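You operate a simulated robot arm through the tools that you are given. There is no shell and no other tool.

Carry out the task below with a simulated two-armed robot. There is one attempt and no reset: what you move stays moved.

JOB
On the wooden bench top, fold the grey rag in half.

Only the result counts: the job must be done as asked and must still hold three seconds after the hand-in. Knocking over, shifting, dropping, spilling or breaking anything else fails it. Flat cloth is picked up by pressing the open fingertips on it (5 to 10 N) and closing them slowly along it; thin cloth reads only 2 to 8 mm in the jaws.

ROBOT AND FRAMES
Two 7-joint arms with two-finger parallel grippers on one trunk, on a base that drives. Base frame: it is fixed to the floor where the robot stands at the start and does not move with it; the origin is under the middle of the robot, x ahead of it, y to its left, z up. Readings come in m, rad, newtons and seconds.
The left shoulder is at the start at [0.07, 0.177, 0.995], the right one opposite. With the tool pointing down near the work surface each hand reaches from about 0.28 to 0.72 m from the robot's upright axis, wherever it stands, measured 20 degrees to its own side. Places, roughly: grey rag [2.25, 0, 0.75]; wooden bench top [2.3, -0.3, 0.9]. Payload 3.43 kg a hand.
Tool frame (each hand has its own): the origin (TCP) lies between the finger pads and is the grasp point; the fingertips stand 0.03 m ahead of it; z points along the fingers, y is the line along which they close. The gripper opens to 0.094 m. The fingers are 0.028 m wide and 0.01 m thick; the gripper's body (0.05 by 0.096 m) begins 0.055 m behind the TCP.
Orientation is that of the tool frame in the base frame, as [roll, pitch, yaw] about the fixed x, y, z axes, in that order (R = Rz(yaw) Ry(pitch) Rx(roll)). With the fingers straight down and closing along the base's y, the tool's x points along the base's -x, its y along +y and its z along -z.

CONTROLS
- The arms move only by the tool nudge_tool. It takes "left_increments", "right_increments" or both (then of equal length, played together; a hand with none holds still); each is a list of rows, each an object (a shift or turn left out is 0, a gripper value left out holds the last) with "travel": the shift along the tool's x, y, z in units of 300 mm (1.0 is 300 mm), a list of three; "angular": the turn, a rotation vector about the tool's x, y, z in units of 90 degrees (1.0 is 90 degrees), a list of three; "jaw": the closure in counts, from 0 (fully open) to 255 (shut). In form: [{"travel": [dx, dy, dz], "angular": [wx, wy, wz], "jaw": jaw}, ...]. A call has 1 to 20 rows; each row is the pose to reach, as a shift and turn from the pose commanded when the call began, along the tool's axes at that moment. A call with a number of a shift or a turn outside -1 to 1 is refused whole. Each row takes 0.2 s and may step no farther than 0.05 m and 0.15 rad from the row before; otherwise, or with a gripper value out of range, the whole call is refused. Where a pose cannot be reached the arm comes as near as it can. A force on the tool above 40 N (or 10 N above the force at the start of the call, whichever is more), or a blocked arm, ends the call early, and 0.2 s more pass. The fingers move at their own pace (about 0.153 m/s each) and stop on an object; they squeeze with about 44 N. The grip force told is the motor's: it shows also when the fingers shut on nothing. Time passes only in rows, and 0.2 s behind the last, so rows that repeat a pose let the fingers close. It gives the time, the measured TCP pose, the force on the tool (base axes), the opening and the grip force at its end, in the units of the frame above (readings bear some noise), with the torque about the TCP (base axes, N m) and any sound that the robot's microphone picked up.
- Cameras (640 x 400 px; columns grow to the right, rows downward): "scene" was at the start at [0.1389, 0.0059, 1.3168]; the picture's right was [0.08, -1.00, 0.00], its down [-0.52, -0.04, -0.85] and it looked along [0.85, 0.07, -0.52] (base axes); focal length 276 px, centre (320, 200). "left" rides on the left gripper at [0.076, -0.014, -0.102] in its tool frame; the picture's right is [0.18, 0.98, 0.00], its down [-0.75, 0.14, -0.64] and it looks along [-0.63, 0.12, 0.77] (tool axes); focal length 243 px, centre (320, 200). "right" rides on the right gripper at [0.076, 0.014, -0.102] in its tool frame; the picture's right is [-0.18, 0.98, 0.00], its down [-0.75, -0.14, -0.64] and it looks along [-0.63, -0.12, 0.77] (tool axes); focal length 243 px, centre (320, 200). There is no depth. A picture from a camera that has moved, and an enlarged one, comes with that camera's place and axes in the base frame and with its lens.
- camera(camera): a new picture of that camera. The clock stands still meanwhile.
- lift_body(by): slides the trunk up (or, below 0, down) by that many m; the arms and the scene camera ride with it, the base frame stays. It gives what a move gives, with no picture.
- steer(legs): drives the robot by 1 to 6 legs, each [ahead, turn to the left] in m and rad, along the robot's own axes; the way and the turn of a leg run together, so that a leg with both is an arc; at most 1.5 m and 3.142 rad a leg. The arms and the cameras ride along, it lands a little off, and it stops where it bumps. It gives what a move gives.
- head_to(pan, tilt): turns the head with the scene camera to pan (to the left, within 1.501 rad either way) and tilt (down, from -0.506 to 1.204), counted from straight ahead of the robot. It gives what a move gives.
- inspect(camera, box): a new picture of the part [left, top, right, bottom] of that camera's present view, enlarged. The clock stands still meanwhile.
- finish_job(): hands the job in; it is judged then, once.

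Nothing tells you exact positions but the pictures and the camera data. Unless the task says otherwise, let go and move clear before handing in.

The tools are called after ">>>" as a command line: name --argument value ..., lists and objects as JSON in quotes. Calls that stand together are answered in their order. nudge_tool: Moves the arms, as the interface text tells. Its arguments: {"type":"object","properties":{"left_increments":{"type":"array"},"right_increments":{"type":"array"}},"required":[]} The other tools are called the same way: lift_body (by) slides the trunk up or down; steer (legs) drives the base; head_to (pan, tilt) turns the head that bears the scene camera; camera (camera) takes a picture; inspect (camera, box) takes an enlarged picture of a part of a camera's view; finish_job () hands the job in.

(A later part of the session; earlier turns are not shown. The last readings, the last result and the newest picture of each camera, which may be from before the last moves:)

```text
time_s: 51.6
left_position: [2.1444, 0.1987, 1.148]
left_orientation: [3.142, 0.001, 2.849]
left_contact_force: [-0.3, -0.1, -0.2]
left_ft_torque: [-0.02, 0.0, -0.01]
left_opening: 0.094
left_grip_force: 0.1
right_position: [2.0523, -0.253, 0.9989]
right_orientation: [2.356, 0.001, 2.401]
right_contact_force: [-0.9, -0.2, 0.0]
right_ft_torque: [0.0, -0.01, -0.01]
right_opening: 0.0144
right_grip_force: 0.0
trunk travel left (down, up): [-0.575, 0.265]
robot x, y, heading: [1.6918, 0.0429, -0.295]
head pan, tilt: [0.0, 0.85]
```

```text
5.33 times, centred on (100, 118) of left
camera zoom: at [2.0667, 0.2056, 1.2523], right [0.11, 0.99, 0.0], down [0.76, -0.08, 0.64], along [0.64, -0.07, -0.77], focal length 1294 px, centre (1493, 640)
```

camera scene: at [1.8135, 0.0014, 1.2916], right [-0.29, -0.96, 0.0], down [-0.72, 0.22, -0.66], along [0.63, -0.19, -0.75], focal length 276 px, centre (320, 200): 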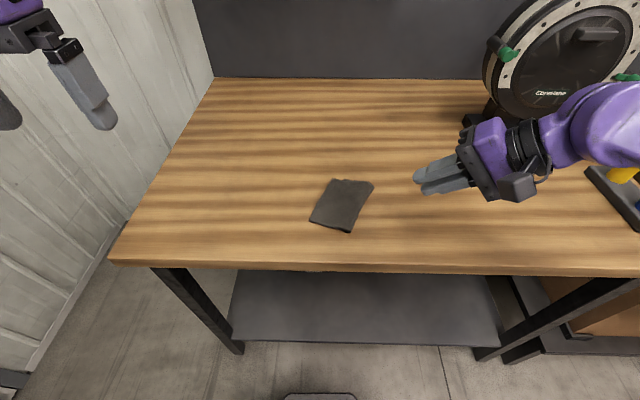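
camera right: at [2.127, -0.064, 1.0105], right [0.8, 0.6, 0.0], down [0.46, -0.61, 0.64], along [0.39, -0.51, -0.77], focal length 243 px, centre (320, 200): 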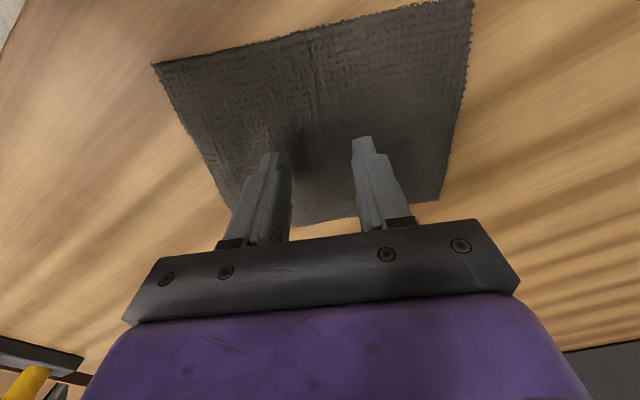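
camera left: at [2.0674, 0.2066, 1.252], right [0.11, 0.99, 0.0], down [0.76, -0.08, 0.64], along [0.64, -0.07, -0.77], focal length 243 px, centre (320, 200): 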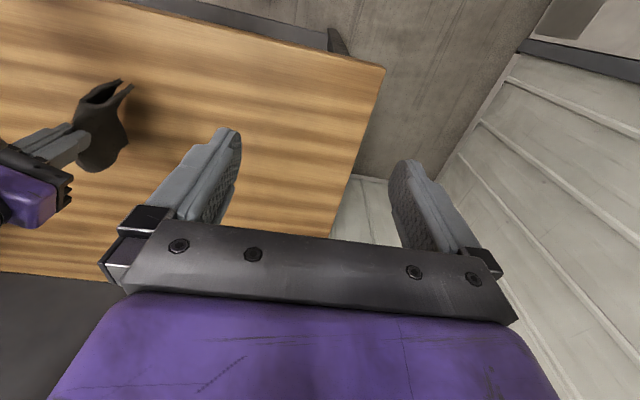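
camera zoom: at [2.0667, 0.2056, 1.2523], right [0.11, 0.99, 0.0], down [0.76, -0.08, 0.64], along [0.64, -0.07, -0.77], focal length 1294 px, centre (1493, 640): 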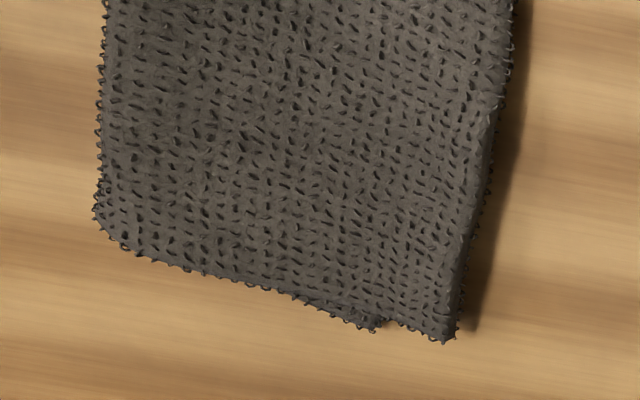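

The fold line is slightly skewed: at the far side the top layer overhangs the bottom one by about 2 cm, while the near corners match. I'll try a gentle correction by pressing lightly on the top layer near the far end of the fold and dragging it a little toward the fold.

>>> nudge_tool --right_increments '[{"travel": [-0.0187, 0.0224, 0.0621], "angular": [0.0714, 0, 0], "jaw": 255}, {"travel": [-0.0374, 0.0448, 0.1241], "angular": [0.1429, 0, 0], "jaw": 255}, {"travel": [-0.0561, 0.0672, 0.1862], "angular": [0.2143, 0, 0], "jaw": 255}, {"travel": [-0.0749, 0.0895, 0.2482], "angular": [0.2857, 0, 0], "jaw": 255}, {"travel": [-0.0936, 0.1119, 0.3103], "angular": [0.3571, 0, 0], "jaw": 255}, {"travel": [-0.1123, 0.1343, 0.3723], "angular": [0.4286, 0, 0], "jaw": 255}, {"travel": [-0.131, 0.1567, 0.4344], "angular": [0.5, 0, 0], "jaw": 255}]'

>>> inspect --camera "scene" --box '[272, 160, 400, 240]'

>>> camera --camera "right"

```text
time_s: 53.2
left_position: [2.1465, 0.2011, 1.1478]
left_orientation: [-3.139, -0.001, 2.851]
left_contact_force: [-0.6, 0.2, -0.4]
left_ft_torque: [0.02, 0.0, 0.02]
left_opening: 0.0939
left_grip_force: 0.0
right_position: [2.167, -0.1854, 0.9392]
right_orientation: [-3.141, -0.002, 2.399]
right_contact_force: [0.2, 0.2, -0.6]
right_ft_torque: [-0.01, 0.04, 0.02]
right_opening: 0.0
right_grip_force: 33.2
trunk travel left (down, up): [-0.575, 0.265]
robot x, y, heading: [1.6935, 0.0377, -0.292]
head pan, tilt: [0.0, 0.85]
```

```text
5.00 times, centred on (336, 200) of scene
camera zoom: at [1.8157, 0.0035, 1.2914], right [-0.29, -0.96, 0.0], down [-0.72, 0.21, -0.66], along [0.63, -0.19, -0.75], focal length 1380 px, centre (240, 200)
```

zoom: 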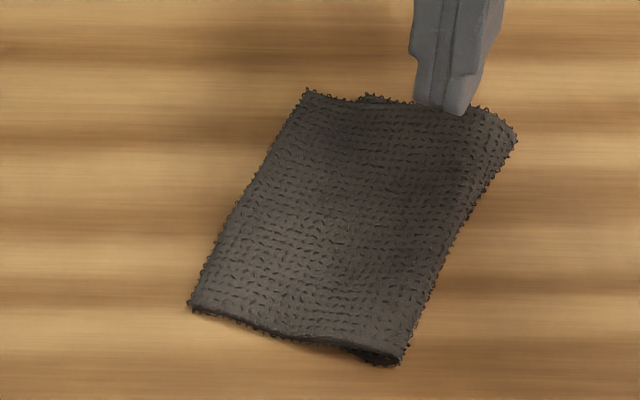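

```text
taken
camera right: at [2.1216, -0.1244, 1.0418], right [0.8, 0.6, 0.0], down [0.46, -0.61, 0.64], along [0.38, -0.52, -0.77], focal length 243 px, centre (320, 200)
```

right: 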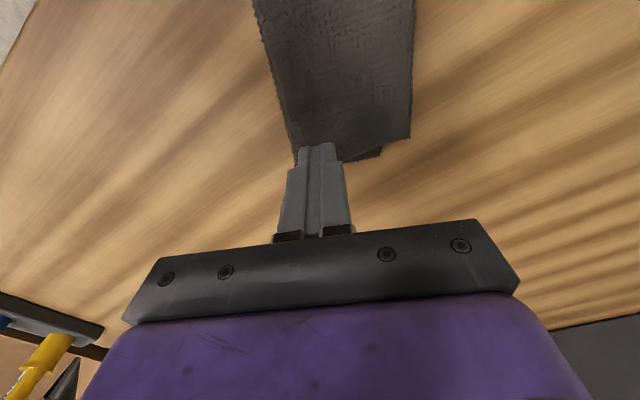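

The fingertip is over the top layer, about 2.5 cm from the fold and from the far edge. I'll lower it gently until I feel contact.

>>> nudge_tool --right_increments '[{"travel": [0, 0, 0.05], "jaw": 255}, {"travel": [0, 0, 0.1], "jaw": 255}, {"travel": [0, 0, 0.115], "jaw": 255}]'

>>> nudge_tool --right_increments '[{"travel": [0, 0, 0.007], "jaw": 255}, {"travel": [0, 0, 0.007], "jaw": 255}]'

>>> nudge_tool --right_increments '[{"travel": [0, 0, 0.005], "jaw": 255}, {"travel": [0, 0, 0.005], "jaw": 255}]'

```text
time_s: 54.0
left_position: [2.1436, 0.1996, 1.1495]
left_orientation: [-3.14, -0.001, 2.85]
left_contact_force: [0.1, -0.4, 0.4]
left_ft_torque: [-0.01, 0.02, 0.03]
left_opening: 0.0941
left_grip_force: 0.1
right_position: [2.165, -0.1878, 0.9065]
right_orientation: [3.141, -0.001, 2.399]
right_contact_force: [-1.0, 0.7, -0.6]
right_ft_torque: [0.01, 0.01, -0.02]
right_opening: 0.0
right_grip_force: 33.3
trunk travel left (down, up): [-0.575, 0.265]
robot x, y, heading: [1.6956, 0.0413, -0.292]
head pan, tilt: [0.0, 0.85]
```

```text
time_s: 54.6
left_position: [2.1443, 0.2001, 1.1486]
left_orientation: [3.142, 0.0, 2.848]
left_contact_force: [-0.1, 0.0, 0.0]
left_ft_torque: [-0.02, -0.04, 0.02]
left_opening: 0.0938
left_grip_force: 0.0
right_position: [2.1654, -0.188, 0.9041]
right_orientation: [3.141, -0.002, 2.401]
right_contact_force: [0.2, -0.1, 0.6]
right_ft_torque: [-0.01, 0.02, -0.01]
right_opening: 0.0
right_grip_force: 32.9
trunk travel left (down, up): [-0.575, 0.265]
robot x, y, heading: [1.6942, 0.0361, -0.298]
head pan, tilt: [0.0, 0.85]
```

```text
time_s: 55.2
left_position: [2.1446, 0.1998, 1.1488]
left_orientation: [3.141, 0.0, 2.851]
left_contact_force: [-0.1, -0.2, -0.2]
left_ft_torque: [-0.01, -0.03, -0.06]
left_opening: 0.0938
left_grip_force: 0.1
right_position: [2.166, -0.1879, 0.9022]
right_orientation: [3.14, -0.001, 2.401]
right_contact_force: [-0.7, -0.6, 1.8]
right_ft_torque: [0.01, 0.0, 0.01]
right_opening: 0.0
right_grip_force: 33.1
trunk travel left (down, up): [-0.575, 0.265]
robot x, y, heading: [1.691, 0.0376, -0.288]
head pan, tilt: [0.0, 0.85]
```

>>> nudge_tool --right_increments '[{"travel": [0, 0, 0.005], "jaw": 255}, {"travel": [0, 0, 0.005], "jaw": 255}]'

>>> nudge_tool --right_increments '[{"travel": [0, 0, 0.005], "jaw": 255}, {"travel": [0, 0, 0.005], "jaw": 255}]'

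>>> inspect --camera "scene" --box '[272, 160, 400, 240]'

```text
time_s: 55.8
left_position: [2.1439, 0.1989, 1.1495]
left_orientation: [3.141, 0.0, 2.85]
left_contact_force: [0.1, 0.3, 0.2]
left_ft_torque: [0.01, -0.01, -0.01]
left_opening: 0.0941
left_grip_force: 0.1
right_position: [2.1658, -0.1879, 0.9008]
right_orientation: [3.14, 0.0, 2.399]
right_contact_force: [0.0, 0.9, 1.5]
right_ft_torque: [-0.03, 0.01, -0.02]
right_opening: 0.0002
right_grip_force: 33.5
trunk travel left (down, up): [-0.575, 0.265]
robot x, y, heading: [1.6951, 0.0396, -0.294]
head pan, tilt: [0.0, 0.85]
```

```text
time_s: 56.4
left_position: [2.1451, 0.1989, 1.1479]
left_orientation: [-3.141, 0.0, 2.85]
left_contact_force: [-0.2, -0.3, 0.5]
left_ft_torque: [-0.02, 0.02, 0.04]
left_opening: 0.0939
left_grip_force: 0.0
right_position: [2.1644, -0.1873, 0.8991]
right_orientation: [3.141, 0.001, 2.4]
right_contact_force: [0.2, 1.7, 3.8]
right_ft_torque: [0.04, 0.04, -0.03]
right_opening: 0.0
right_grip_force: 33.3
trunk travel left (down, up): [-0.575, 0.265]
robot x, y, heading: [1.6943, 0.0433, -0.294]
head pan, tilt: [0.0, 0.85]
```

```text
5.00 times, centred on (336, 200) of scene
camera zoom: at [1.8138, 0.0026, 1.2916], right [-0.29, -0.96, 0.0], down [-0.72, 0.22, -0.66], along [0.63, -0.19, -0.75], focal length 1380 px, centre (240, 200)
```

zoom: 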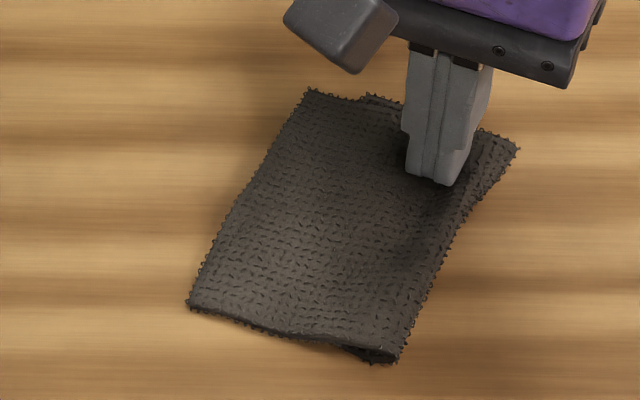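

The contact is light, about 3–4 N. I'll drag about 1.2 cm to my right, toward the fold, and see whether the top layer slides over the bottom one.

>>> nudge_tool --right_increments '[{"travel": [-0.0035, -0.0072, 0], "jaw": 255}, {"travel": [-0.007, -0.0144, 0], "jaw": 255}, {"travel": [-0.0105, -0.0216, 0], "jaw": 255}, {"travel": [-0.014, -0.0288, 0], "jaw": 255}, {"travel": [-0.0174, -0.036, 0], "jaw": 255}]'

>>> inspect --camera "scene" --box '[272, 160, 400, 240]'

>>> inspect --camera "left" --box '[0, 30, 192, 150]'

```text
time_s: 57.6
left_position: [2.1432, 0.1998, 1.1497]
left_orientation: [-3.141, 0.0, 2.851]
left_contact_force: [-0.6, 0.2, 0.3]
left_ft_torque: [0.0, -0.01, -0.01]
left_opening: 0.0938
left_grip_force: 0.1
right_position: [2.1626, -0.1987, 0.8986]
right_orientation: [3.139, 0.002, 2.4]
right_contact_force: [0.2, 0.5, 0.7]
right_ft_torque: [0.0, -0.04, 0.02]
right_opening: 0.0
right_grip_force: 32.9
trunk travel left (down, up): [-0.575, 0.265]
robot x, y, heading: [1.6898, 0.039, -0.291]
head pan, tilt: [0.0, 0.85]
```

```text
5.00 times, centred on (336, 200) of scene
camera zoom: at [1.814, 0.0024, 1.2915], right [-0.29, -0.96, 0.0], down [-0.72, 0.22, -0.66], along [0.63, -0.19, -0.75], focal length 1380 px, centre (240, 200)
```

zoom: 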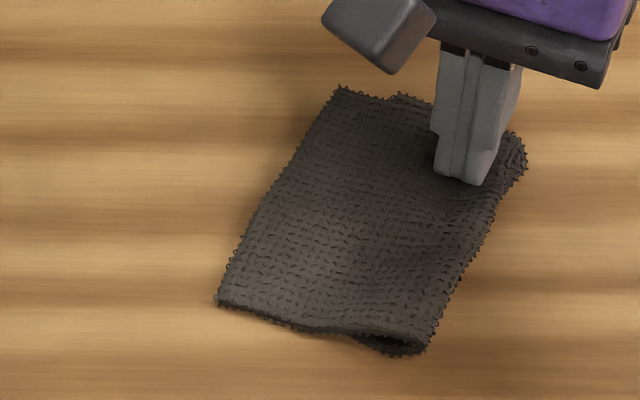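

```text
3.33 times, centred on (96, 90) of left
camera zoom: at [2.0672, 0.2067, 1.252], right [0.11, 0.99, 0.0], down [0.76, -0.08, 0.64], along [0.64, -0.07, -0.77], focal length 809 px, centre (1067, 567)
```

zoom: 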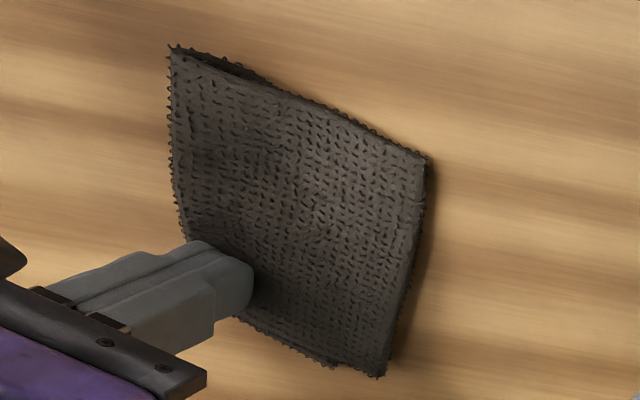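

The whole stack slid together, with no harm done but no correction either. I'll lift off and re-measure; next I'll pick up the overhanging far corner of the top layer and set it back over the lower corner.

>>> nudge_tool --right_increments '[{"travel": [0, 0, -0.05], "jaw": 255}, {"travel": [0, 0, -0.15], "jaw": 255}, {"travel": [0, 0, -0.25], "jaw": 255}, {"travel": [0.05, -0.1, -0.35], "jaw": 255}, {"travel": [0.1, -0.2, -0.4], "jaw": 255}, {"travel": [0.1, -0.3, -0.4], "jaw": 255}]'

>>> inspect --camera "scene" --box '[272, 160, 400, 240]'

>>> inspect --camera "left" --box '[16, 50, 144, 130]'

>>> camera --camera "scene"

```text
time_s: 59.0
left_position: [2.1441, 0.1947, 1.149]
left_orientation: [3.138, -0.002, 2.85]
left_contact_force: [-0.4, -1.3, -0.1]
left_ft_torque: [0.04, 0.01, -0.02]
left_opening: 0.094
left_grip_force: 0.1
right_position: [2.0804, -0.2459, 1.0175]
right_orientation: [3.14, 0.0, 2.401]
right_contact_force: [0.4, -0.2, 0.2]
right_ft_torque: [0.01, -0.03, -0.02]
right_opening: 0.0
right_grip_force: 32.9
trunk travel left (down, up): [-0.575, 0.265]
robot x, y, heading: [1.6913, 0.0404, -0.291]
head pan, tilt: [0.0, 0.85]
```

```text
5.00 times, centred on (336, 200) of scene
camera zoom: at [1.8136, -0.0015, 1.2914], right [-0.29, -0.96, 0.0], down [-0.72, 0.22, -0.66], along [0.63, -0.19, -0.75], focal length 1380 px, centre (240, 200)
```

zoom: 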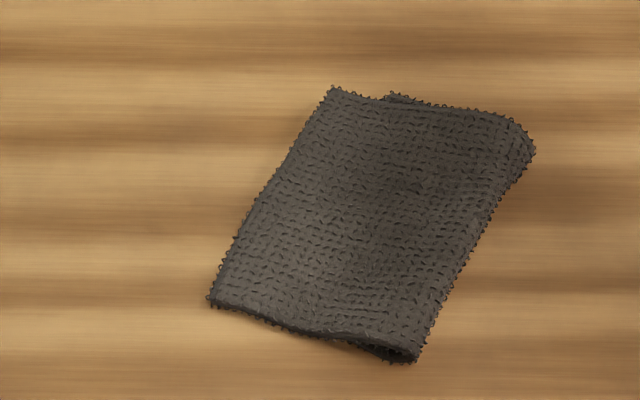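

```text
5.00 times, centred on (80, 90) of left
camera zoom: at [2.0667, 0.2027, 1.2527], right [0.11, 0.99, 0.0], down [0.76, -0.08, 0.64], along [0.64, -0.07, -0.77], focal length 1213 px, centre (1520, 750)
```

zoom: 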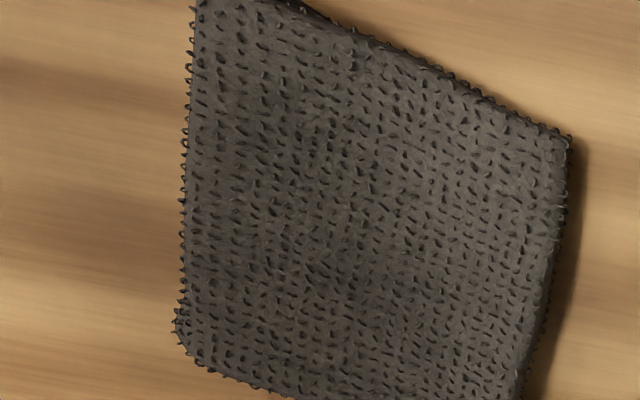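

```text
taken
camera scene: at [1.8136, -0.0015, 1.2914], right [-0.29, -0.96, 0.0], down [-0.72, 0.22, -0.66], along [0.63, -0.19, -0.75], focal length 276 px, centre (320, 200)
```

scene: 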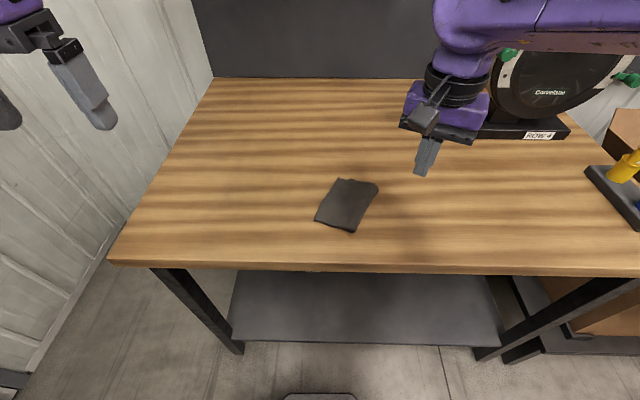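

The fold is still off by about 25 mm at the far corner pair and only a few mm at the near pair. I'll bring the right hand over the overhanging top corner D, straddling its edge.

>>> nudge_tool --right_increments '[{"travel": [-0.0244, 0.0973, 0.03], "jaw": 195}, {"travel": [-0.0488, 0.1945, 0.06], "jaw": 195}, {"travel": [-0.0732, 0.2918, 0.1], "jaw": 195}, {"travel": [-0.0976, 0.389, 0.17], "jaw": 195}, {"travel": [-0.122, 0.4863, 0.24], "jaw": 195}, {"travel": [-0.122, 0.4863, 0.3083], "jaw": 195}]'

>>> inspect --camera "scene" --box '[272, 150, 400, 230]'

>>> inspect --camera "right" --box '[160, 0, 480, 200]'

```text
time_s: 60.4
left_position: [2.1432, 0.1976, 1.149]
left_orientation: [3.141, 0.001, 2.849]
left_contact_force: [0.7, 0.5, 1.1]
left_ft_torque: [0.02, -0.03, -0.01]
left_opening: 0.094
left_grip_force: 0.0
right_position: [2.2045, -0.1604, 0.9262]
right_orientation: [3.141, 0.0, 2.401]
right_contact_force: [0.0, -0.2, 0.7]
right_ft_torque: [-0.01, -0.03, -0.01]
right_opening: 0.0222
right_grip_force: 0.0
trunk travel left (down, up): [-0.575, 0.265]
robot x, y, heading: [1.6927, 0.042, -0.295]
head pan, tilt: [0.0, 0.85]
```

```text
5.00 times, centred on (336, 190) of scene
camera zoom: at [1.814, 0.0019, 1.2915], right [-0.29, -0.96, 0.0], down [-0.72, 0.22, -0.66], along [0.63, -0.19, -0.75], focal length 1380 px, centre (240, 250)
```

zoom: 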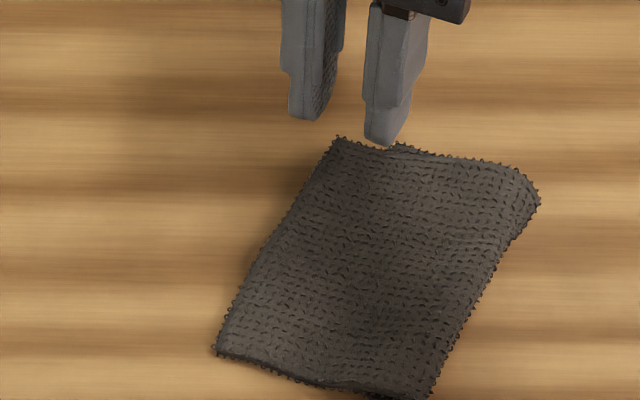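

```text
2.00 times, centred on (320, 100) of right
camera zoom: at [2.1591, -0.0997, 1.0285], right [0.8, 0.6, 0.0], down [0.46, -0.61, 0.64], along [0.39, -0.51, -0.77], focal length 485 px, centre (320, 400)
```

zoom: 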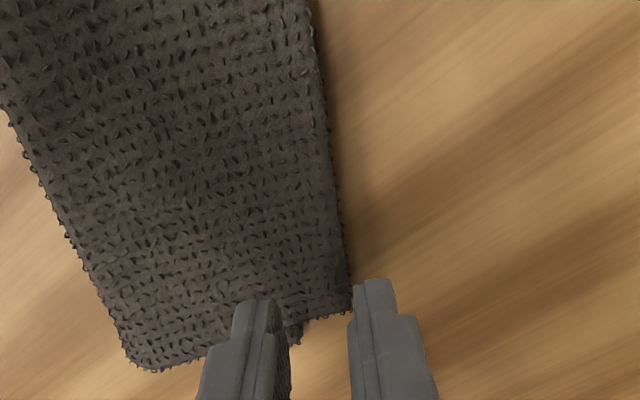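

The jaws straddle the top layer's edge right at corner D. I'll tilt a few degrees so the outer finger sits on the table, shift slightly, and come down.

>>> nudge_tool --right_increments '[{"travel": [0, 0.008, 0.03], "angular": [0.03, 0, 0], "jaw": 195}, {"travel": [0, 0.015, 0.06], "angular": [0.0556, 0, 0], "jaw": 195}, {"travel": [0, 0.015, 0.085], "angular": [0.0556, 0, 0], "jaw": 195}]'

>>> nudge_tool --right_increments '[{"travel": [0, 0, 0.008]}, {"travel": [0, 0, 0.008]}]'

>>> nudge_tool --right_increments '[{"travel": [0, 0, 0.006]}, {"travel": [0, 0, 0.006]}]'

```text
time_s: 61.2
left_position: [2.1448, 0.2, 1.1483]
left_orientation: [-3.141, 0.0, 2.85]
left_contact_force: [-0.8, -0.3, 0.0]
left_ft_torque: [-0.01, -0.01, 0.0]
left_opening: 0.0942
left_grip_force: 0.1
right_position: [2.2085, -0.157, 0.9004]
right_orientation: [-3.052, 0.002, 2.4]
right_contact_force: [-0.2, 0.4, 0.4]
right_ft_torque: [0.01, 0.0, 0.0]
right_opening: 0.0221
right_grip_force: 0.1
trunk travel left (down, up): [-0.575, 0.265]
robot x, y, heading: [1.6899, 0.0383, -0.292]
head pan, tilt: [0.0, 0.85]
```

```text
time_s: 61.8
left_position: [2.1439, 0.2004, 1.1481]
left_orientation: [-3.141, 0.001, 2.852]
left_contact_force: [-0.2, 0.3, 0.4]
left_ft_torque: [0.03, 0.02, -0.02]
left_opening: 0.0941
left_grip_force: 0.1
right_position: [2.2079, -0.1576, 0.8984]
right_orientation: [-3.055, -0.001, 2.401]
right_contact_force: [-0.6, -0.7, 0.2]
right_ft_torque: [-0.04, -0.04, -0.02]
right_opening: 0.0222
right_grip_force: 0.1
trunk travel left (down, up): [-0.575, 0.265]
robot x, y, heading: [1.6921, 0.0399, -0.291]
head pan, tilt: [0.0, 0.85]
```

```text
time_s: 62.4
left_position: [2.1439, 0.1993, 1.1488]
left_orientation: [3.14, -0.001, 2.852]
left_contact_force: [-0.3, -0.2, -0.4]
left_ft_torque: [-0.01, -0.03, 0.02]
left_opening: 0.094
left_grip_force: 0.1
right_position: [2.2085, -0.1584, 0.8971]
right_orientation: [-3.055, 0.0, 2.4]
right_contact_force: [0.4, 1.0, 1.3]
right_ft_torque: [0.01, 0.01, 0.01]
right_opening: 0.0219
right_grip_force: 0.1
trunk travel left (down, up): [-0.575, 0.265]
robot x, y, heading: [1.694, 0.0408, -0.292]
head pan, tilt: [0.0, 0.85]
```

>>> nudge_tool --right_increments '[{"travel": [0, 0, 0.005]}, {"travel": [0, 0, 0.005]}]'

>>> nudge_tool --right_increments '[{"travel": [0, 0, 0.004]}, {"travel": [0, 0, 0.004]}]'

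>>> inspect --camera "right" --box '[200, 50, 440, 200]'

>>> inspect --camera "scene" --box '[272, 150, 400, 230]'

```text
time_s: 63.0
left_position: [2.1439, 0.1994, 1.1488]
left_orientation: [-3.141, 0.002, 2.85]
left_contact_force: [0.1, -0.5, 0.2]
left_ft_torque: [-0.03, 0.0, -0.01]
left_opening: 0.0939
left_grip_force: 0.0
right_position: [2.2087, -0.1582, 0.8969]
right_orientation: [-3.055, -0.001, 2.4]
right_contact_force: [0.0, 0.0, 2.7]
right_ft_torque: [-0.01, 0.01, 0.03]
right_opening: 0.0222
right_grip_force: 0.1
trunk travel left (down, up): [-0.575, 0.265]
robot x, y, heading: [1.6926, 0.0407, -0.294]
head pan, tilt: [0.0, 0.85]
```

```text
time_s: 63.6
left_position: [2.1441, 0.1995, 1.1491]
left_orientation: [3.141, 0.001, 2.85]
left_contact_force: [0.4, 0.2, -0.2]
left_ft_torque: [0.01, -0.01, 0.03]
left_opening: 0.0943
left_grip_force: 0.1
right_position: [2.2082, -0.1586, 0.8953]
right_orientation: [-3.055, 0.001, 2.4]
right_contact_force: [1.1, 0.5, 3.3]
right_ft_torque: [-0.01, 0.03, 0.0]
right_opening: 0.0215
right_grip_force: 0.1
trunk travel left (down, up): [-0.575, 0.265]
robot x, y, heading: [1.6922, 0.0391, -0.292]
head pan, tilt: [0.0, 0.85]
```

```text
2.67 times, centred on (320, 125) of right
camera zoom: at [2.1679, -0.0909, 0.9958], right [0.8, 0.6, -0.09], down [0.5, -0.57, 0.65], along [0.34, -0.56, -0.75], focal length 647 px, centre (320, 400)
```

zoom: 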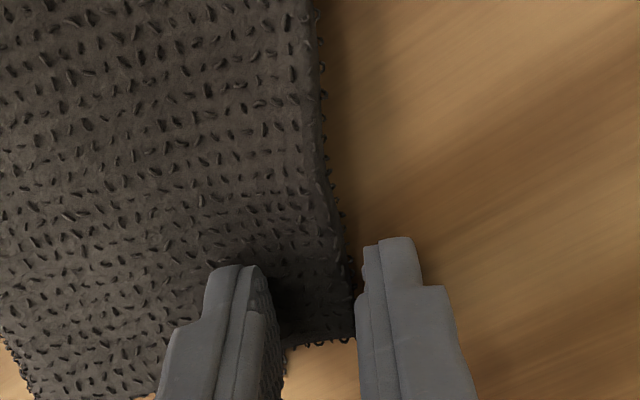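

```text
5.00 times, centred on (336, 190) of scene
camera zoom: at [1.814, 0.0026, 1.2916], right [-0.29, -0.96, 0.0], down [-0.72, 0.22, -0.66], along [0.63, -0.19, -0.75], focal length 1380 px, centre (240, 250)
```

zoom: 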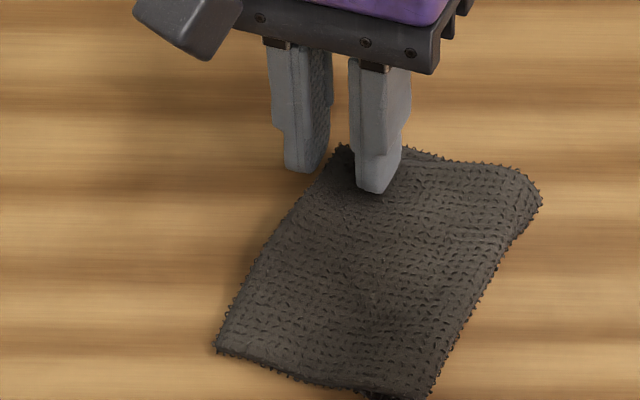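

Contact is about 3 N with the corner between the fingers. I'll press a touch more and close slowly.

>>> nudge_tool --right_increments '[{"travel": [0, 0, 0.004], "jaw": 195}, {"travel": [0, 0, 0.004], "jaw": 199}, {"travel": [0, 0, 0.004], "jaw": 203}, {"travel": [0, 0, 0.004], "jaw": 207}, {"travel": [0, 0, 0.004], "jaw": 211}, {"travel": [0, 0, 0.004], "jaw": 215}]'

>>> inspect --camera "right" --box '[200, 50, 440, 200]'

>>> inspect --camera "scene" --box '[272, 150, 400, 230]'

```text
time_s: 65.0
left_position: [2.143, 0.1999, 1.1486]
left_orientation: [3.141, 0.002, 2.85]
left_contact_force: [0.3, 0.3, -0.6]
left_ft_torque: [0.01, -0.02, 0.0]
left_opening: 0.094
left_grip_force: 0.1
right_position: [2.2076, -0.159, 0.8936]
right_orientation: [-3.053, 0.002, 2.4]
right_contact_force: [2.2, 0.8, 11.8]
right_ft_torque: [-0.06, 0.07, 0.04]
right_opening: 0.0146
right_grip_force: 0.0
trunk travel left (down, up): [-0.575, 0.265]
robot x, y, heading: [1.693, 0.0434, -0.292]
head pan, tilt: [0.0, 0.85]
```

```text
2.67 times, centred on (320, 125) of right
camera zoom: at [2.1676, -0.0905, 0.9948], right [0.8, 0.6, -0.08], down [0.5, -0.57, 0.65], along [0.34, -0.56, -0.75], focal length 647 px, centre (320, 400)
```

zoom: 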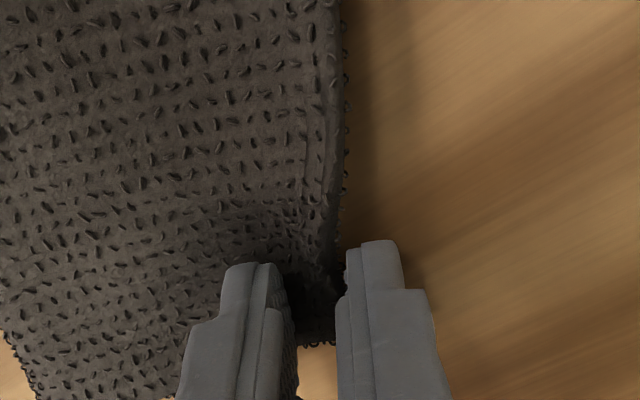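

```text
5.00 times, centred on (336, 190) of scene
camera zoom: at [1.8131, 0.0031, 1.2917], right [-0.29, -0.96, 0.0], down [-0.72, 0.21, -0.66], along [0.63, -0.19, -0.75], focal length 1380 px, centre (240, 250)
```

zoom: 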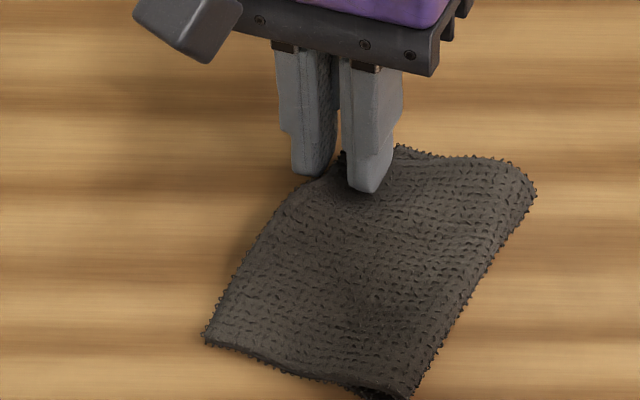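

The corner is being drawn in between the fingers, so I'll keep closing with slightly less pressure.

>>> nudge_tool --right_increments '[{"travel": [0, 0, -0.002], "jaw": 219}, {"travel": [0, 0, -0.002], "jaw": 224}, {"travel": [0, 0, -0.002], "jaw": 229}, {"travel": [0, 0, -0.002], "jaw": 235}, {"travel": [0, 0, -0.002], "jaw": 241}, {"travel": [0, 0, -0.002], "jaw": 248}, {"travel": [0, 0, -0.002], "jaw": 255}, {"travel": [0, 0, -0.002], "jaw": 255}]'

>>> inspect --camera "right" --box '[200, 50, 440, 200]'

>>> inspect --camera "scene" --box '[272, 150, 400, 230]'

```text
time_s: 66.8
left_position: [2.1431, 0.1998, 1.1488]
left_orientation: [3.141, 0.002, 2.851]
left_contact_force: [-0.6, 0.9, -1.0]
left_ft_torque: [0.0, -0.04, 0.02]
left_opening: 0.0942
left_grip_force: 0.1
right_position: [2.2063, -0.1596, 0.8943]
right_orientation: [-3.055, 0.003, 2.399]
right_contact_force: [0.2, -2.2, 12.8]
right_ft_torque: [-0.08, 0.13, 0.02]
right_opening: 0.0024
right_grip_force: 37.3
trunk travel left (down, up): [-0.575, 0.265]
robot x, y, heading: [1.6928, 0.0396, -0.29]
head pan, tilt: [0.0, 0.85]
```

```text
2.67 times, centred on (320, 125) of right
camera zoom: at [2.1668, -0.0911, 0.9952], right [0.8, 0.6, -0.08], down [0.5, -0.57, 0.65], along [0.34, -0.56, -0.75], focal length 647 px, centre (320, 400)
```

zoom: 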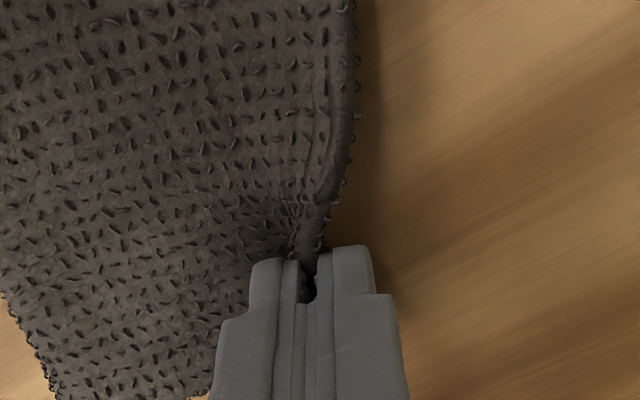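

```text
5.00 times, centred on (336, 190) of scene
camera zoom: at [1.8124, 0.0025, 1.2917], right [-0.29, -0.96, 0.0], down [-0.72, 0.22, -0.66], along [0.63, -0.19, -0.75], focal length 1380 px, centre (240, 250)
```

zoom: 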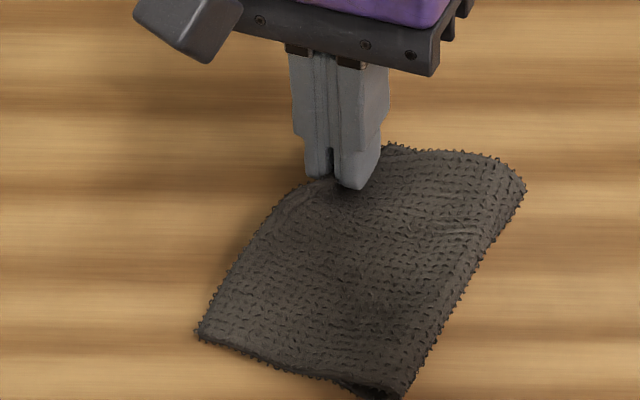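

The jaws read 2.4 mm, so a single layer is held at the corner. I'll lift 2 cm and check that only the top layer comes up.

>>> nudge_tool --right_increments '[{"travel": [0, -0.01, -0.03], "jaw": 255}, {"travel": [0, -0.025, -0.06], "jaw": 255}, {"travel": [0, -0.04, -0.08], "jaw": 255}]'

>>> inspect --camera "right" --box '[120, 0, 520, 250]'

>>> inspect --camera "scene" --box '[272, 150, 400, 230]'

>>> inspect --camera "left" --box '[0, 30, 192, 150]'

```text
time_s: 67.6
left_position: [2.1443, 0.1996, 1.149]
left_orientation: [-3.141, -0.001, 2.85]
left_contact_force: [0.4, -0.6, -0.6]
left_ft_torque: [0.05, 0.03, -0.01]
left_opening: 0.094
left_grip_force: 0.1
right_position: [2.2017, -0.1658, 0.9183]
right_orientation: [-3.055, 0.0, 2.4]
right_contact_force: [0.9, -0.2, -0.1]
right_ft_torque: [0.01, 0.02, -0.01]
right_opening: 0.0025
right_grip_force: 37.1
trunk travel left (down, up): [-0.575, 0.265]
robot x, y, heading: [1.6926, 0.0409, -0.291]
head pan, tilt: [0.0, 0.85]
```

```text
1.60 times, centred on (320, 125) of right
camera zoom: at [2.1623, -0.0987, 1.019], right [0.8, 0.6, -0.09], down [0.5, -0.57, 0.65], along [0.34, -0.56, -0.75], focal length 388 px, centre (320, 320)
```

zoom: 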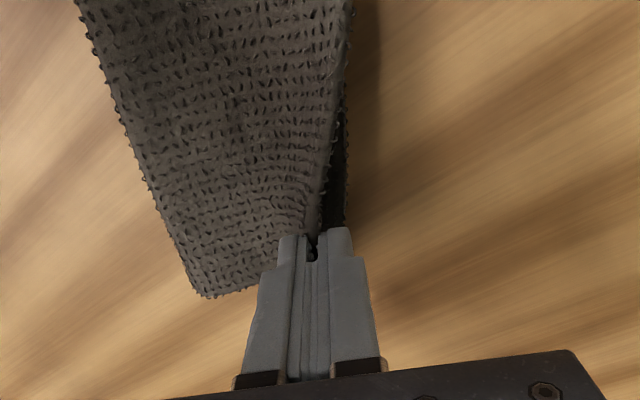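

```text
5.00 times, centred on (336, 190) of scene
camera zoom: at [1.8143, 0.0023, 1.2914], right [-0.29, -0.96, 0.0], down [-0.72, 0.22, -0.66], along [0.63, -0.19, -0.75], focal length 1380 px, centre (240, 250)
```

zoom: 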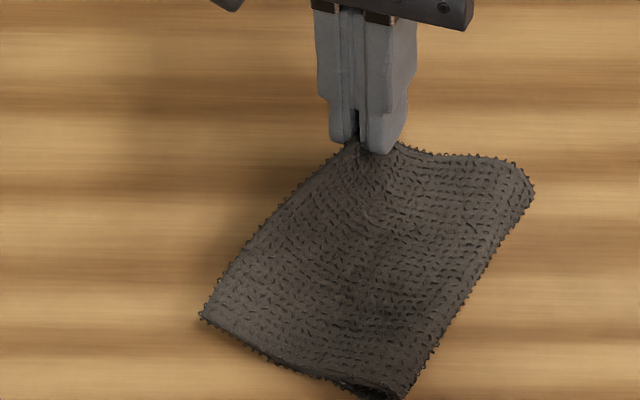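

```text
3.33 times, centred on (96, 90) of left
camera zoom: at [2.0674, 0.2065, 1.2519], right [0.11, 0.99, 0.0], down [0.76, -0.08, 0.64], along [0.64, -0.07, -0.77], focal length 809 px, centre (1067, 567)
```

zoom: 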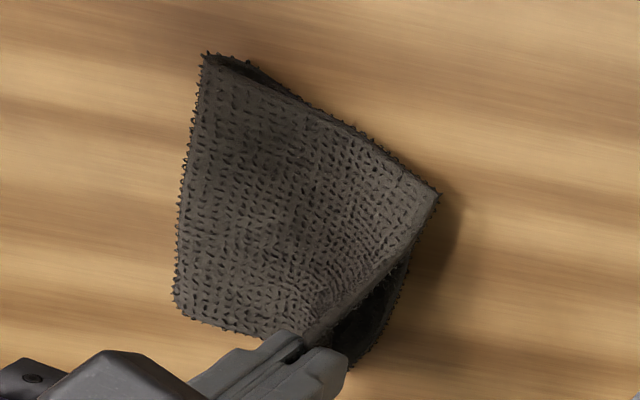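

Only the top layer is lifted, and the lower edge is visible about 1 cm outside the jaws. That is about right, since the pinched bit will spring back outward by roughly that much. I'll lower it and release slowly.

>>> nudge_tool --right_increments '[{"travel": [0, 0, 0.025], "jaw": 255}, {"travel": [0, 0, 0.045], "jaw": 255}, {"travel": [0, 0, 0.06], "jaw": 255}, {"travel": [0, 0, 0.065], "jaw": 250}, {"travel": [0, 0, 0.065], "jaw": 244}, {"travel": [0, 0, 0.065], "jaw": 238}, {"travel": [0, 0, 0.065], "jaw": 230}, {"travel": [0, 0, 0.06], "jaw": 220}]'

>>> inspect --camera "right" --box '[120, 0, 520, 250]'

>>> inspect --camera "scene" --box '[272, 150, 400, 230]'

>>> inspect --camera "left" --box '[0, 30, 192, 150]'

```text
time_s: 69.4
left_position: [2.1448, 0.1999, 1.148]
left_orientation: [3.141, 0.001, 2.849]
left_contact_force: [-0.6, 0.5, 0.1]
left_ft_torque: [0.01, 0.01, 0.01]
left_opening: 0.0939
left_grip_force: 0.1
right_position: [2.2003, -0.1663, 0.9008]
right_orientation: [-3.054, 0.0, 2.4]
right_contact_force: [0.2, -0.3, 0.3]
right_ft_torque: [0.0, -0.02, 0.04]
right_opening: 0.0128
right_grip_force: 0.2
trunk travel left (down, up): [-0.575, 0.265]
robot x, y, heading: [1.6891, 0.0379, -0.29]
head pan, tilt: [0.0, 0.85]
```

```text
1.60 times, centred on (320, 125) of right
camera zoom: at [2.1607, -0.099, 1.0013], right [0.8, 0.6, -0.09], down [0.5, -0.57, 0.65], along [0.34, -0.56, -0.75], focal length 388 px, centre (320, 320)
```

zoom: 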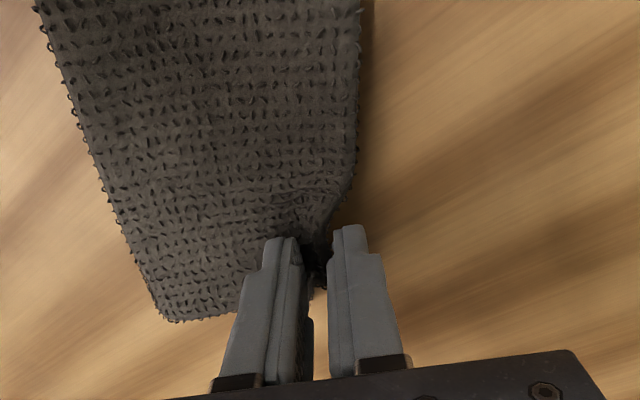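

```text
5.00 times, centred on (336, 190) of scene
camera zoom: at [1.8141, 0.0023, 1.2915], right [-0.29, -0.96, 0.0], down [-0.72, 0.22, -0.66], along [0.63, -0.19, -0.75], focal length 1380 px, centre (240, 250)
```

zoom: 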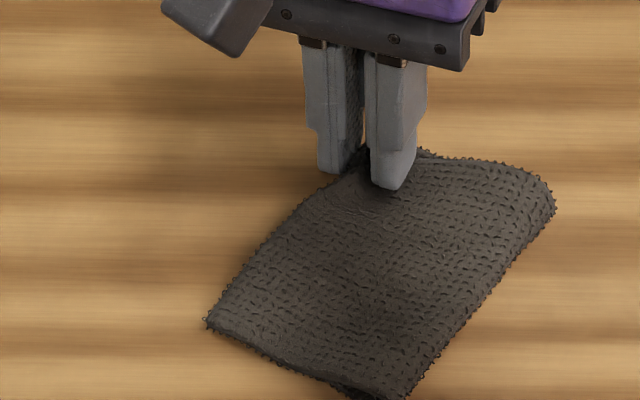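

```text
3.33 times, centred on (96, 90) of left
camera zoom: at [2.0673, 0.2066, 1.252], right [0.11, 0.99, 0.0], down [0.76, -0.08, 0.64], along [0.64, -0.07, -0.77], focal length 809 px, centre (1067, 567)
```

zoom: 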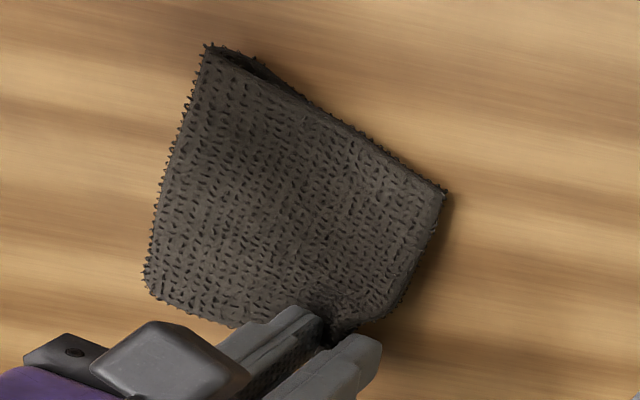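

The fold at the far end has rolled outward as hoped. I'll open a bit more and rise clear.

>>> nudge_tool --right_increments '[{"travel": [0, 0, 0.0], "jaw": 205}, {"travel": [0, 0, -0.03], "jaw": 195}, {"travel": [0, 0, -0.08], "jaw": 195}, {"travel": [0, 0, -0.16], "jaw": 195}, {"travel": [0, 0, -0.28], "jaw": 195}, {"travel": [0, -0.1, -0.38], "jaw": 195}, {"travel": [0, -0.24, -0.42], "jaw": 195}, {"travel": [0, -0.38, -0.42], "jaw": 195}]'

>>> inspect --camera "scene" --box '[272, 160, 400, 240]'

>>> inspect --camera "left" --box '[0, 30, 192, 150]'

>>> inspect --camera "scene" --box '[310, 165, 390, 215]'

```text
time_s: 71.2
left_position: [2.1426, 0.1986, 1.1497]
left_orientation: [3.139, 0.0, 2.85]
left_contact_force: [-0.5, 0.0, 0.2]
left_ft_torque: [0.02, 0.0, 0.01]
left_opening: 0.0939
left_grip_force: 0.0
right_position: [2.1275, -0.2454, 1.0358]
right_orientation: [-3.056, 0.0, 2.402]
right_contact_force: [-0.1, 0.2, 0.3]
right_ft_torque: [0.01, 0.01, 0.0]
right_opening: 0.0221
right_grip_force: 0.0
trunk travel left (down, up): [-0.575, 0.265]
robot x, y, heading: [1.696, 0.0416, -0.287]
head pan, tilt: [0.0, 0.85]
```

```text
5.00 times, centred on (336, 200) of scene
camera zoom: at [1.8127, 0.0013, 1.2916], right [-0.29, -0.96, 0.0], down [-0.72, 0.22, -0.66], along [0.63, -0.19, -0.75], focal length 1380 px, centre (240, 200)
```

zoom: 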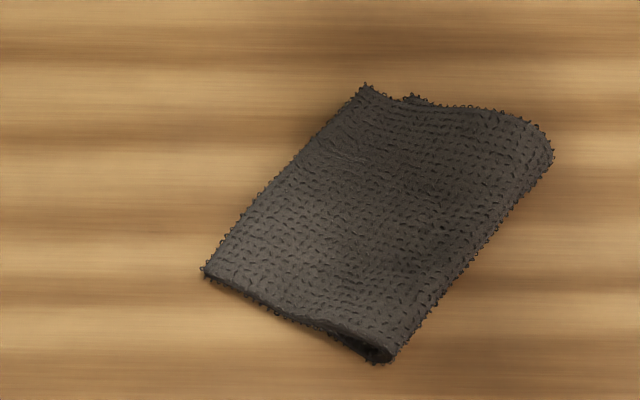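

```text
3.33 times, centred on (96, 90) of left
camera zoom: at [2.0659, 0.2055, 1.2526], right [0.11, 0.99, 0.0], down [0.76, -0.08, 0.64], along [0.64, -0.07, -0.77], focal length 809 px, centre (1067, 567)
```

zoom: 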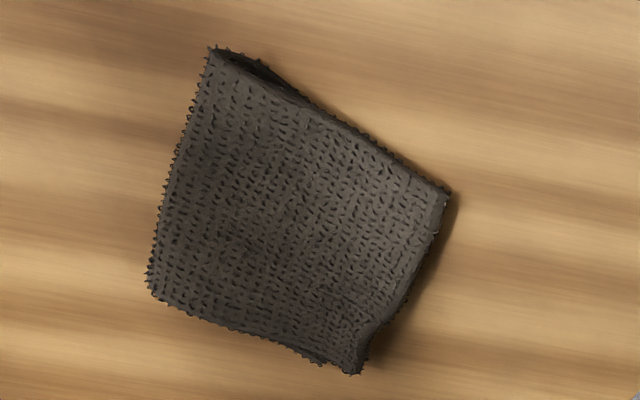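

```text
8.00 times, centred on (350, 190) of scene
camera zoom: at [1.8127, 0.0013, 1.2916], right [-0.29, -0.96, 0.0], down [-0.72, 0.22, -0.66], along [0.63, -0.19, -0.75], focal length 2208 px, centre (80, 280)
```

zoom: 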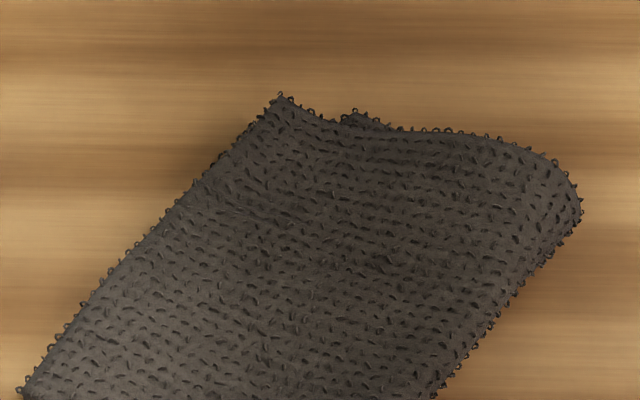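

The far mismatch went from 2.7 to about 2.2 cm, so the method works but needs more travel. I'll repeat it at corner D, lifting higher to separate the layers and moving further.

>>> nudge_tool --right_increments '[{"travel": [-0.004, 0.09, 0.02], "angular": [0, 0.0015, 0.0171], "jaw": 200}, {"travel": [-0.008, 0.18, 0.06], "angular": [0, 0.003, 0.0341], "jaw": 200}, {"travel": [-0.012, 0.27, 0.12], "angular": [0, 0.0045, 0.0512], "jaw": 200}, {"travel": [-0.016, 0.35, 0.2], "angular": [0, 0.006, 0.0682], "jaw": 200}, {"travel": [-0.02, 0.3963, 0.28], "angular": [0, 0.0075, 0.0853], "jaw": 200}, {"travel": [-0.02, 0.3963, 0.336], "angular": [0, 0.0075, 0.0853], "jaw": 200}]'

>>> inspect --camera "scene" --box '[272, 150, 400, 230]'

>>> inspect --camera "right" --box '[160, 0, 480, 200]'

```text
time_s: 72.6
left_position: [2.1446, 0.1995, 1.1482]
left_orientation: [3.141, 0.001, 2.849]
left_contact_force: [-0.4, -0.5, 0.3]
left_ft_torque: [-0.02, 0.0, 0.02]
left_opening: 0.0943
left_grip_force: 0.0
right_position: [2.2084, -0.1678, 0.928]
right_orientation: [-3.061, -0.002, 2.26]
right_contact_force: [0.1, -0.3, -0.2]
right_ft_torque: [-0.04, 0.01, -0.02]
right_opening: 0.0205
right_grip_force: 0.1
trunk travel left (down, up): [-0.575, 0.265]
robot x, y, heading: [1.6937, 0.0433, -0.296]
head pan, tilt: [0.0, 0.85]
```

```text
5.00 times, centred on (336, 190) of scene
camera zoom: at [1.8143, 0.0023, 1.2915], right [-0.29, -0.96, 0.0], down [-0.72, 0.22, -0.66], along [0.63, -0.19, -0.75], focal length 1380 px, centre (240, 250)
```

zoom: 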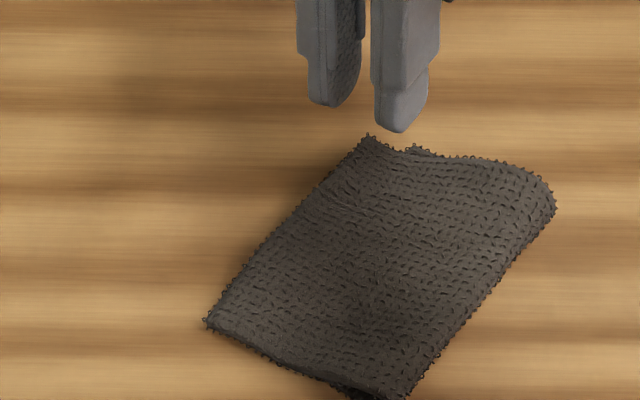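

```text
2.00 times, centred on (320, 100) of right
camera zoom: at [2.1786, -0.0964, 1.0297], right [0.87, 0.48, -0.08], down [0.41, -0.64, 0.65], along [0.26, -0.6, -0.76], focal length 485 px, centre (320, 400)
```

zoom: 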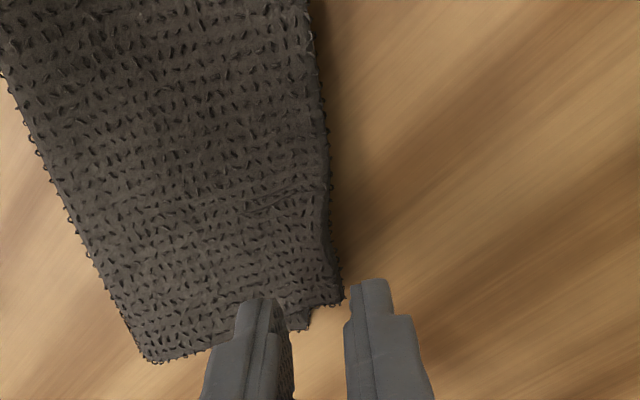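

The outer finger is a bit far outside the edge, so I'll shift inward slightly and come down.

>>> nudge_tool --right_increments '[{"travel": [0, -0.004, 0.04], "jaw": 200}, {"travel": [0, -0.008, 0.075], "jaw": 200}, {"travel": [0, -0.008, 0.095], "jaw": 200}]'

>>> nudge_tool --right_increments '[{"travel": [0, 0, 0.01]}, {"travel": [0, 0, 0.01]}]'

>>> nudge_tool --right_increments '[{"travel": [0, 0, 0.006]}, {"travel": [0, 0, 0.006]}]'

```text
time_s: 73.4
left_position: [2.145, 0.1997, 1.1483]
left_orientation: [3.141, 0.001, 2.85]
left_contact_force: [-0.4, 0.0, 0.2]
left_ft_torque: [0.01, 0.01, 0.02]
left_opening: 0.094
left_grip_force: 0.1
right_position: [2.2065, -0.1712, 0.8976]
right_orientation: [-3.063, -0.004, 2.26]
right_contact_force: [0.6, -0.3, 0.2]
right_ft_torque: [-0.01, -0.01, -0.03]
right_opening: 0.0204
right_grip_force: 0.0
trunk travel left (down, up): [-0.575, 0.265]
robot x, y, heading: [1.6884, 0.0401, -0.295]
head pan, tilt: [0.0, 0.85]
```

```text
time_s: 74.0
left_position: [2.1436, 0.1994, 1.1491]
left_orientation: [-3.141, 0.0, 2.85]
left_contact_force: [0.9, 0.1, 0.6]
left_ft_torque: [0.04, 0.01, 0.03]
left_opening: 0.0938
left_grip_force: 0.1
right_position: [2.2051, -0.1729, 0.8949]
right_orientation: [-3.061, -0.006, 2.26]
right_contact_force: [0.7, 0.6, 2.5]
right_ft_torque: [0.01, 0.05, -0.02]
right_opening: 0.0199
right_grip_force: 0.0
trunk travel left (down, up): [-0.575, 0.265]
robot x, y, heading: [1.6953, 0.0396, -0.296]
head pan, tilt: [0.0, 0.85]
```

```text
time_s: 74.6
left_position: [2.1438, 0.2002, 1.1497]
left_orientation: [-3.142, 0.002, 2.849]
left_contact_force: [0.3, 0.0, 0.2]
left_ft_torque: [0.01, -0.02, -0.02]
left_opening: 0.0938
left_grip_force: 0.2
right_position: [2.2045, -0.1728, 0.8941]
right_orientation: [-3.061, -0.004, 2.258]
right_contact_force: [0.4, 0.6, 8.7]
right_ft_torque: [-0.08, 0.12, -0.02]
right_opening: 0.0202
right_grip_force: 0.0
trunk travel left (down, up): [-0.575, 0.265]
robot x, y, heading: [1.6951, 0.0385, -0.289]
head pan, tilt: [0.0, 0.85]
```

It is pressing at about 8 N. I'll close slowly.

>>> nudge_tool --right_increments '[{"travel": [0, 0, -0.001], "jaw": 205}, {"travel": [0, 0, -0.002], "jaw": 210}, {"travel": [0, 0, -0.002], "jaw": 215}, {"travel": [0, 0, -0.003], "jaw": 220}, {"travel": [0, 0, -0.003], "jaw": 226}, {"travel": [0, 0, -0.003], "jaw": 232}, {"travel": [0, 0, -0.003], "jaw": 238}, {"travel": [0, 0, -0.003], "jaw": 246}, {"travel": [0, 0, -0.003], "jaw": 255}, {"travel": [0, 0, -0.003], "jaw": 255}]'

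>>> inspect --camera "right" --box '[160, 0, 480, 200]'

>>> inspect --camera "scene" --box '[272, 150, 400, 230]'

```text
time_s: 76.8
left_position: [2.1433, 0.1991, 1.149]
left_orientation: [3.141, 0.0, 2.851]
left_contact_force: [0.2, -0.4, 0.3]
left_ft_torque: [-0.01, 0.01, -0.01]
left_opening: 0.0941
left_grip_force: 0.0
right_position: [2.2059, -0.1717, 0.8954]
right_orientation: [-3.061, -0.002, 2.261]
right_contact_force: [-1.3, -1.2, 5.1]
right_ft_torque: [-0.01, 0.06, 0.04]
right_opening: 0.0032
right_grip_force: 38.1
trunk travel left (down, up): [-0.575, 0.265]
robot x, y, heading: [1.6912, 0.0399, -0.292]
head pan, tilt: [0.0, 0.85]
```

```text
2.00 times, centred on (320, 100) of right
camera zoom: at [2.1752, -0.0991, 0.9968], right [0.87, 0.48, -0.08], down [0.41, -0.64, 0.65], along [0.26, -0.6, -0.76], focal length 485 px, centre (320, 400)
```

zoom: 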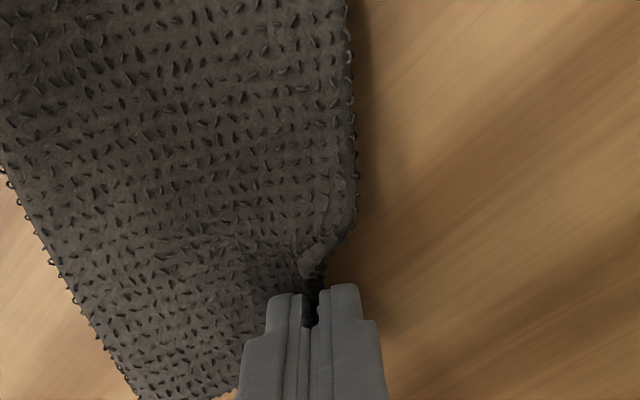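

```text
5.00 times, centred on (336, 190) of scene
camera zoom: at [1.8133, 0.0025, 1.2916], right [-0.29, -0.96, 0.0], down [-0.72, 0.22, -0.66], along [0.63, -0.19, -0.75], focal length 1380 px, centre (240, 250)
```

zoom: 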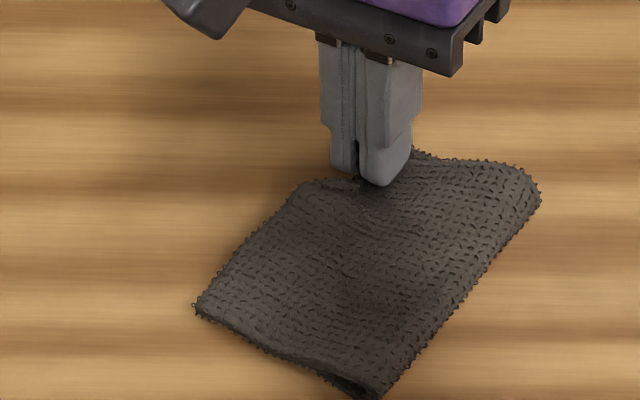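

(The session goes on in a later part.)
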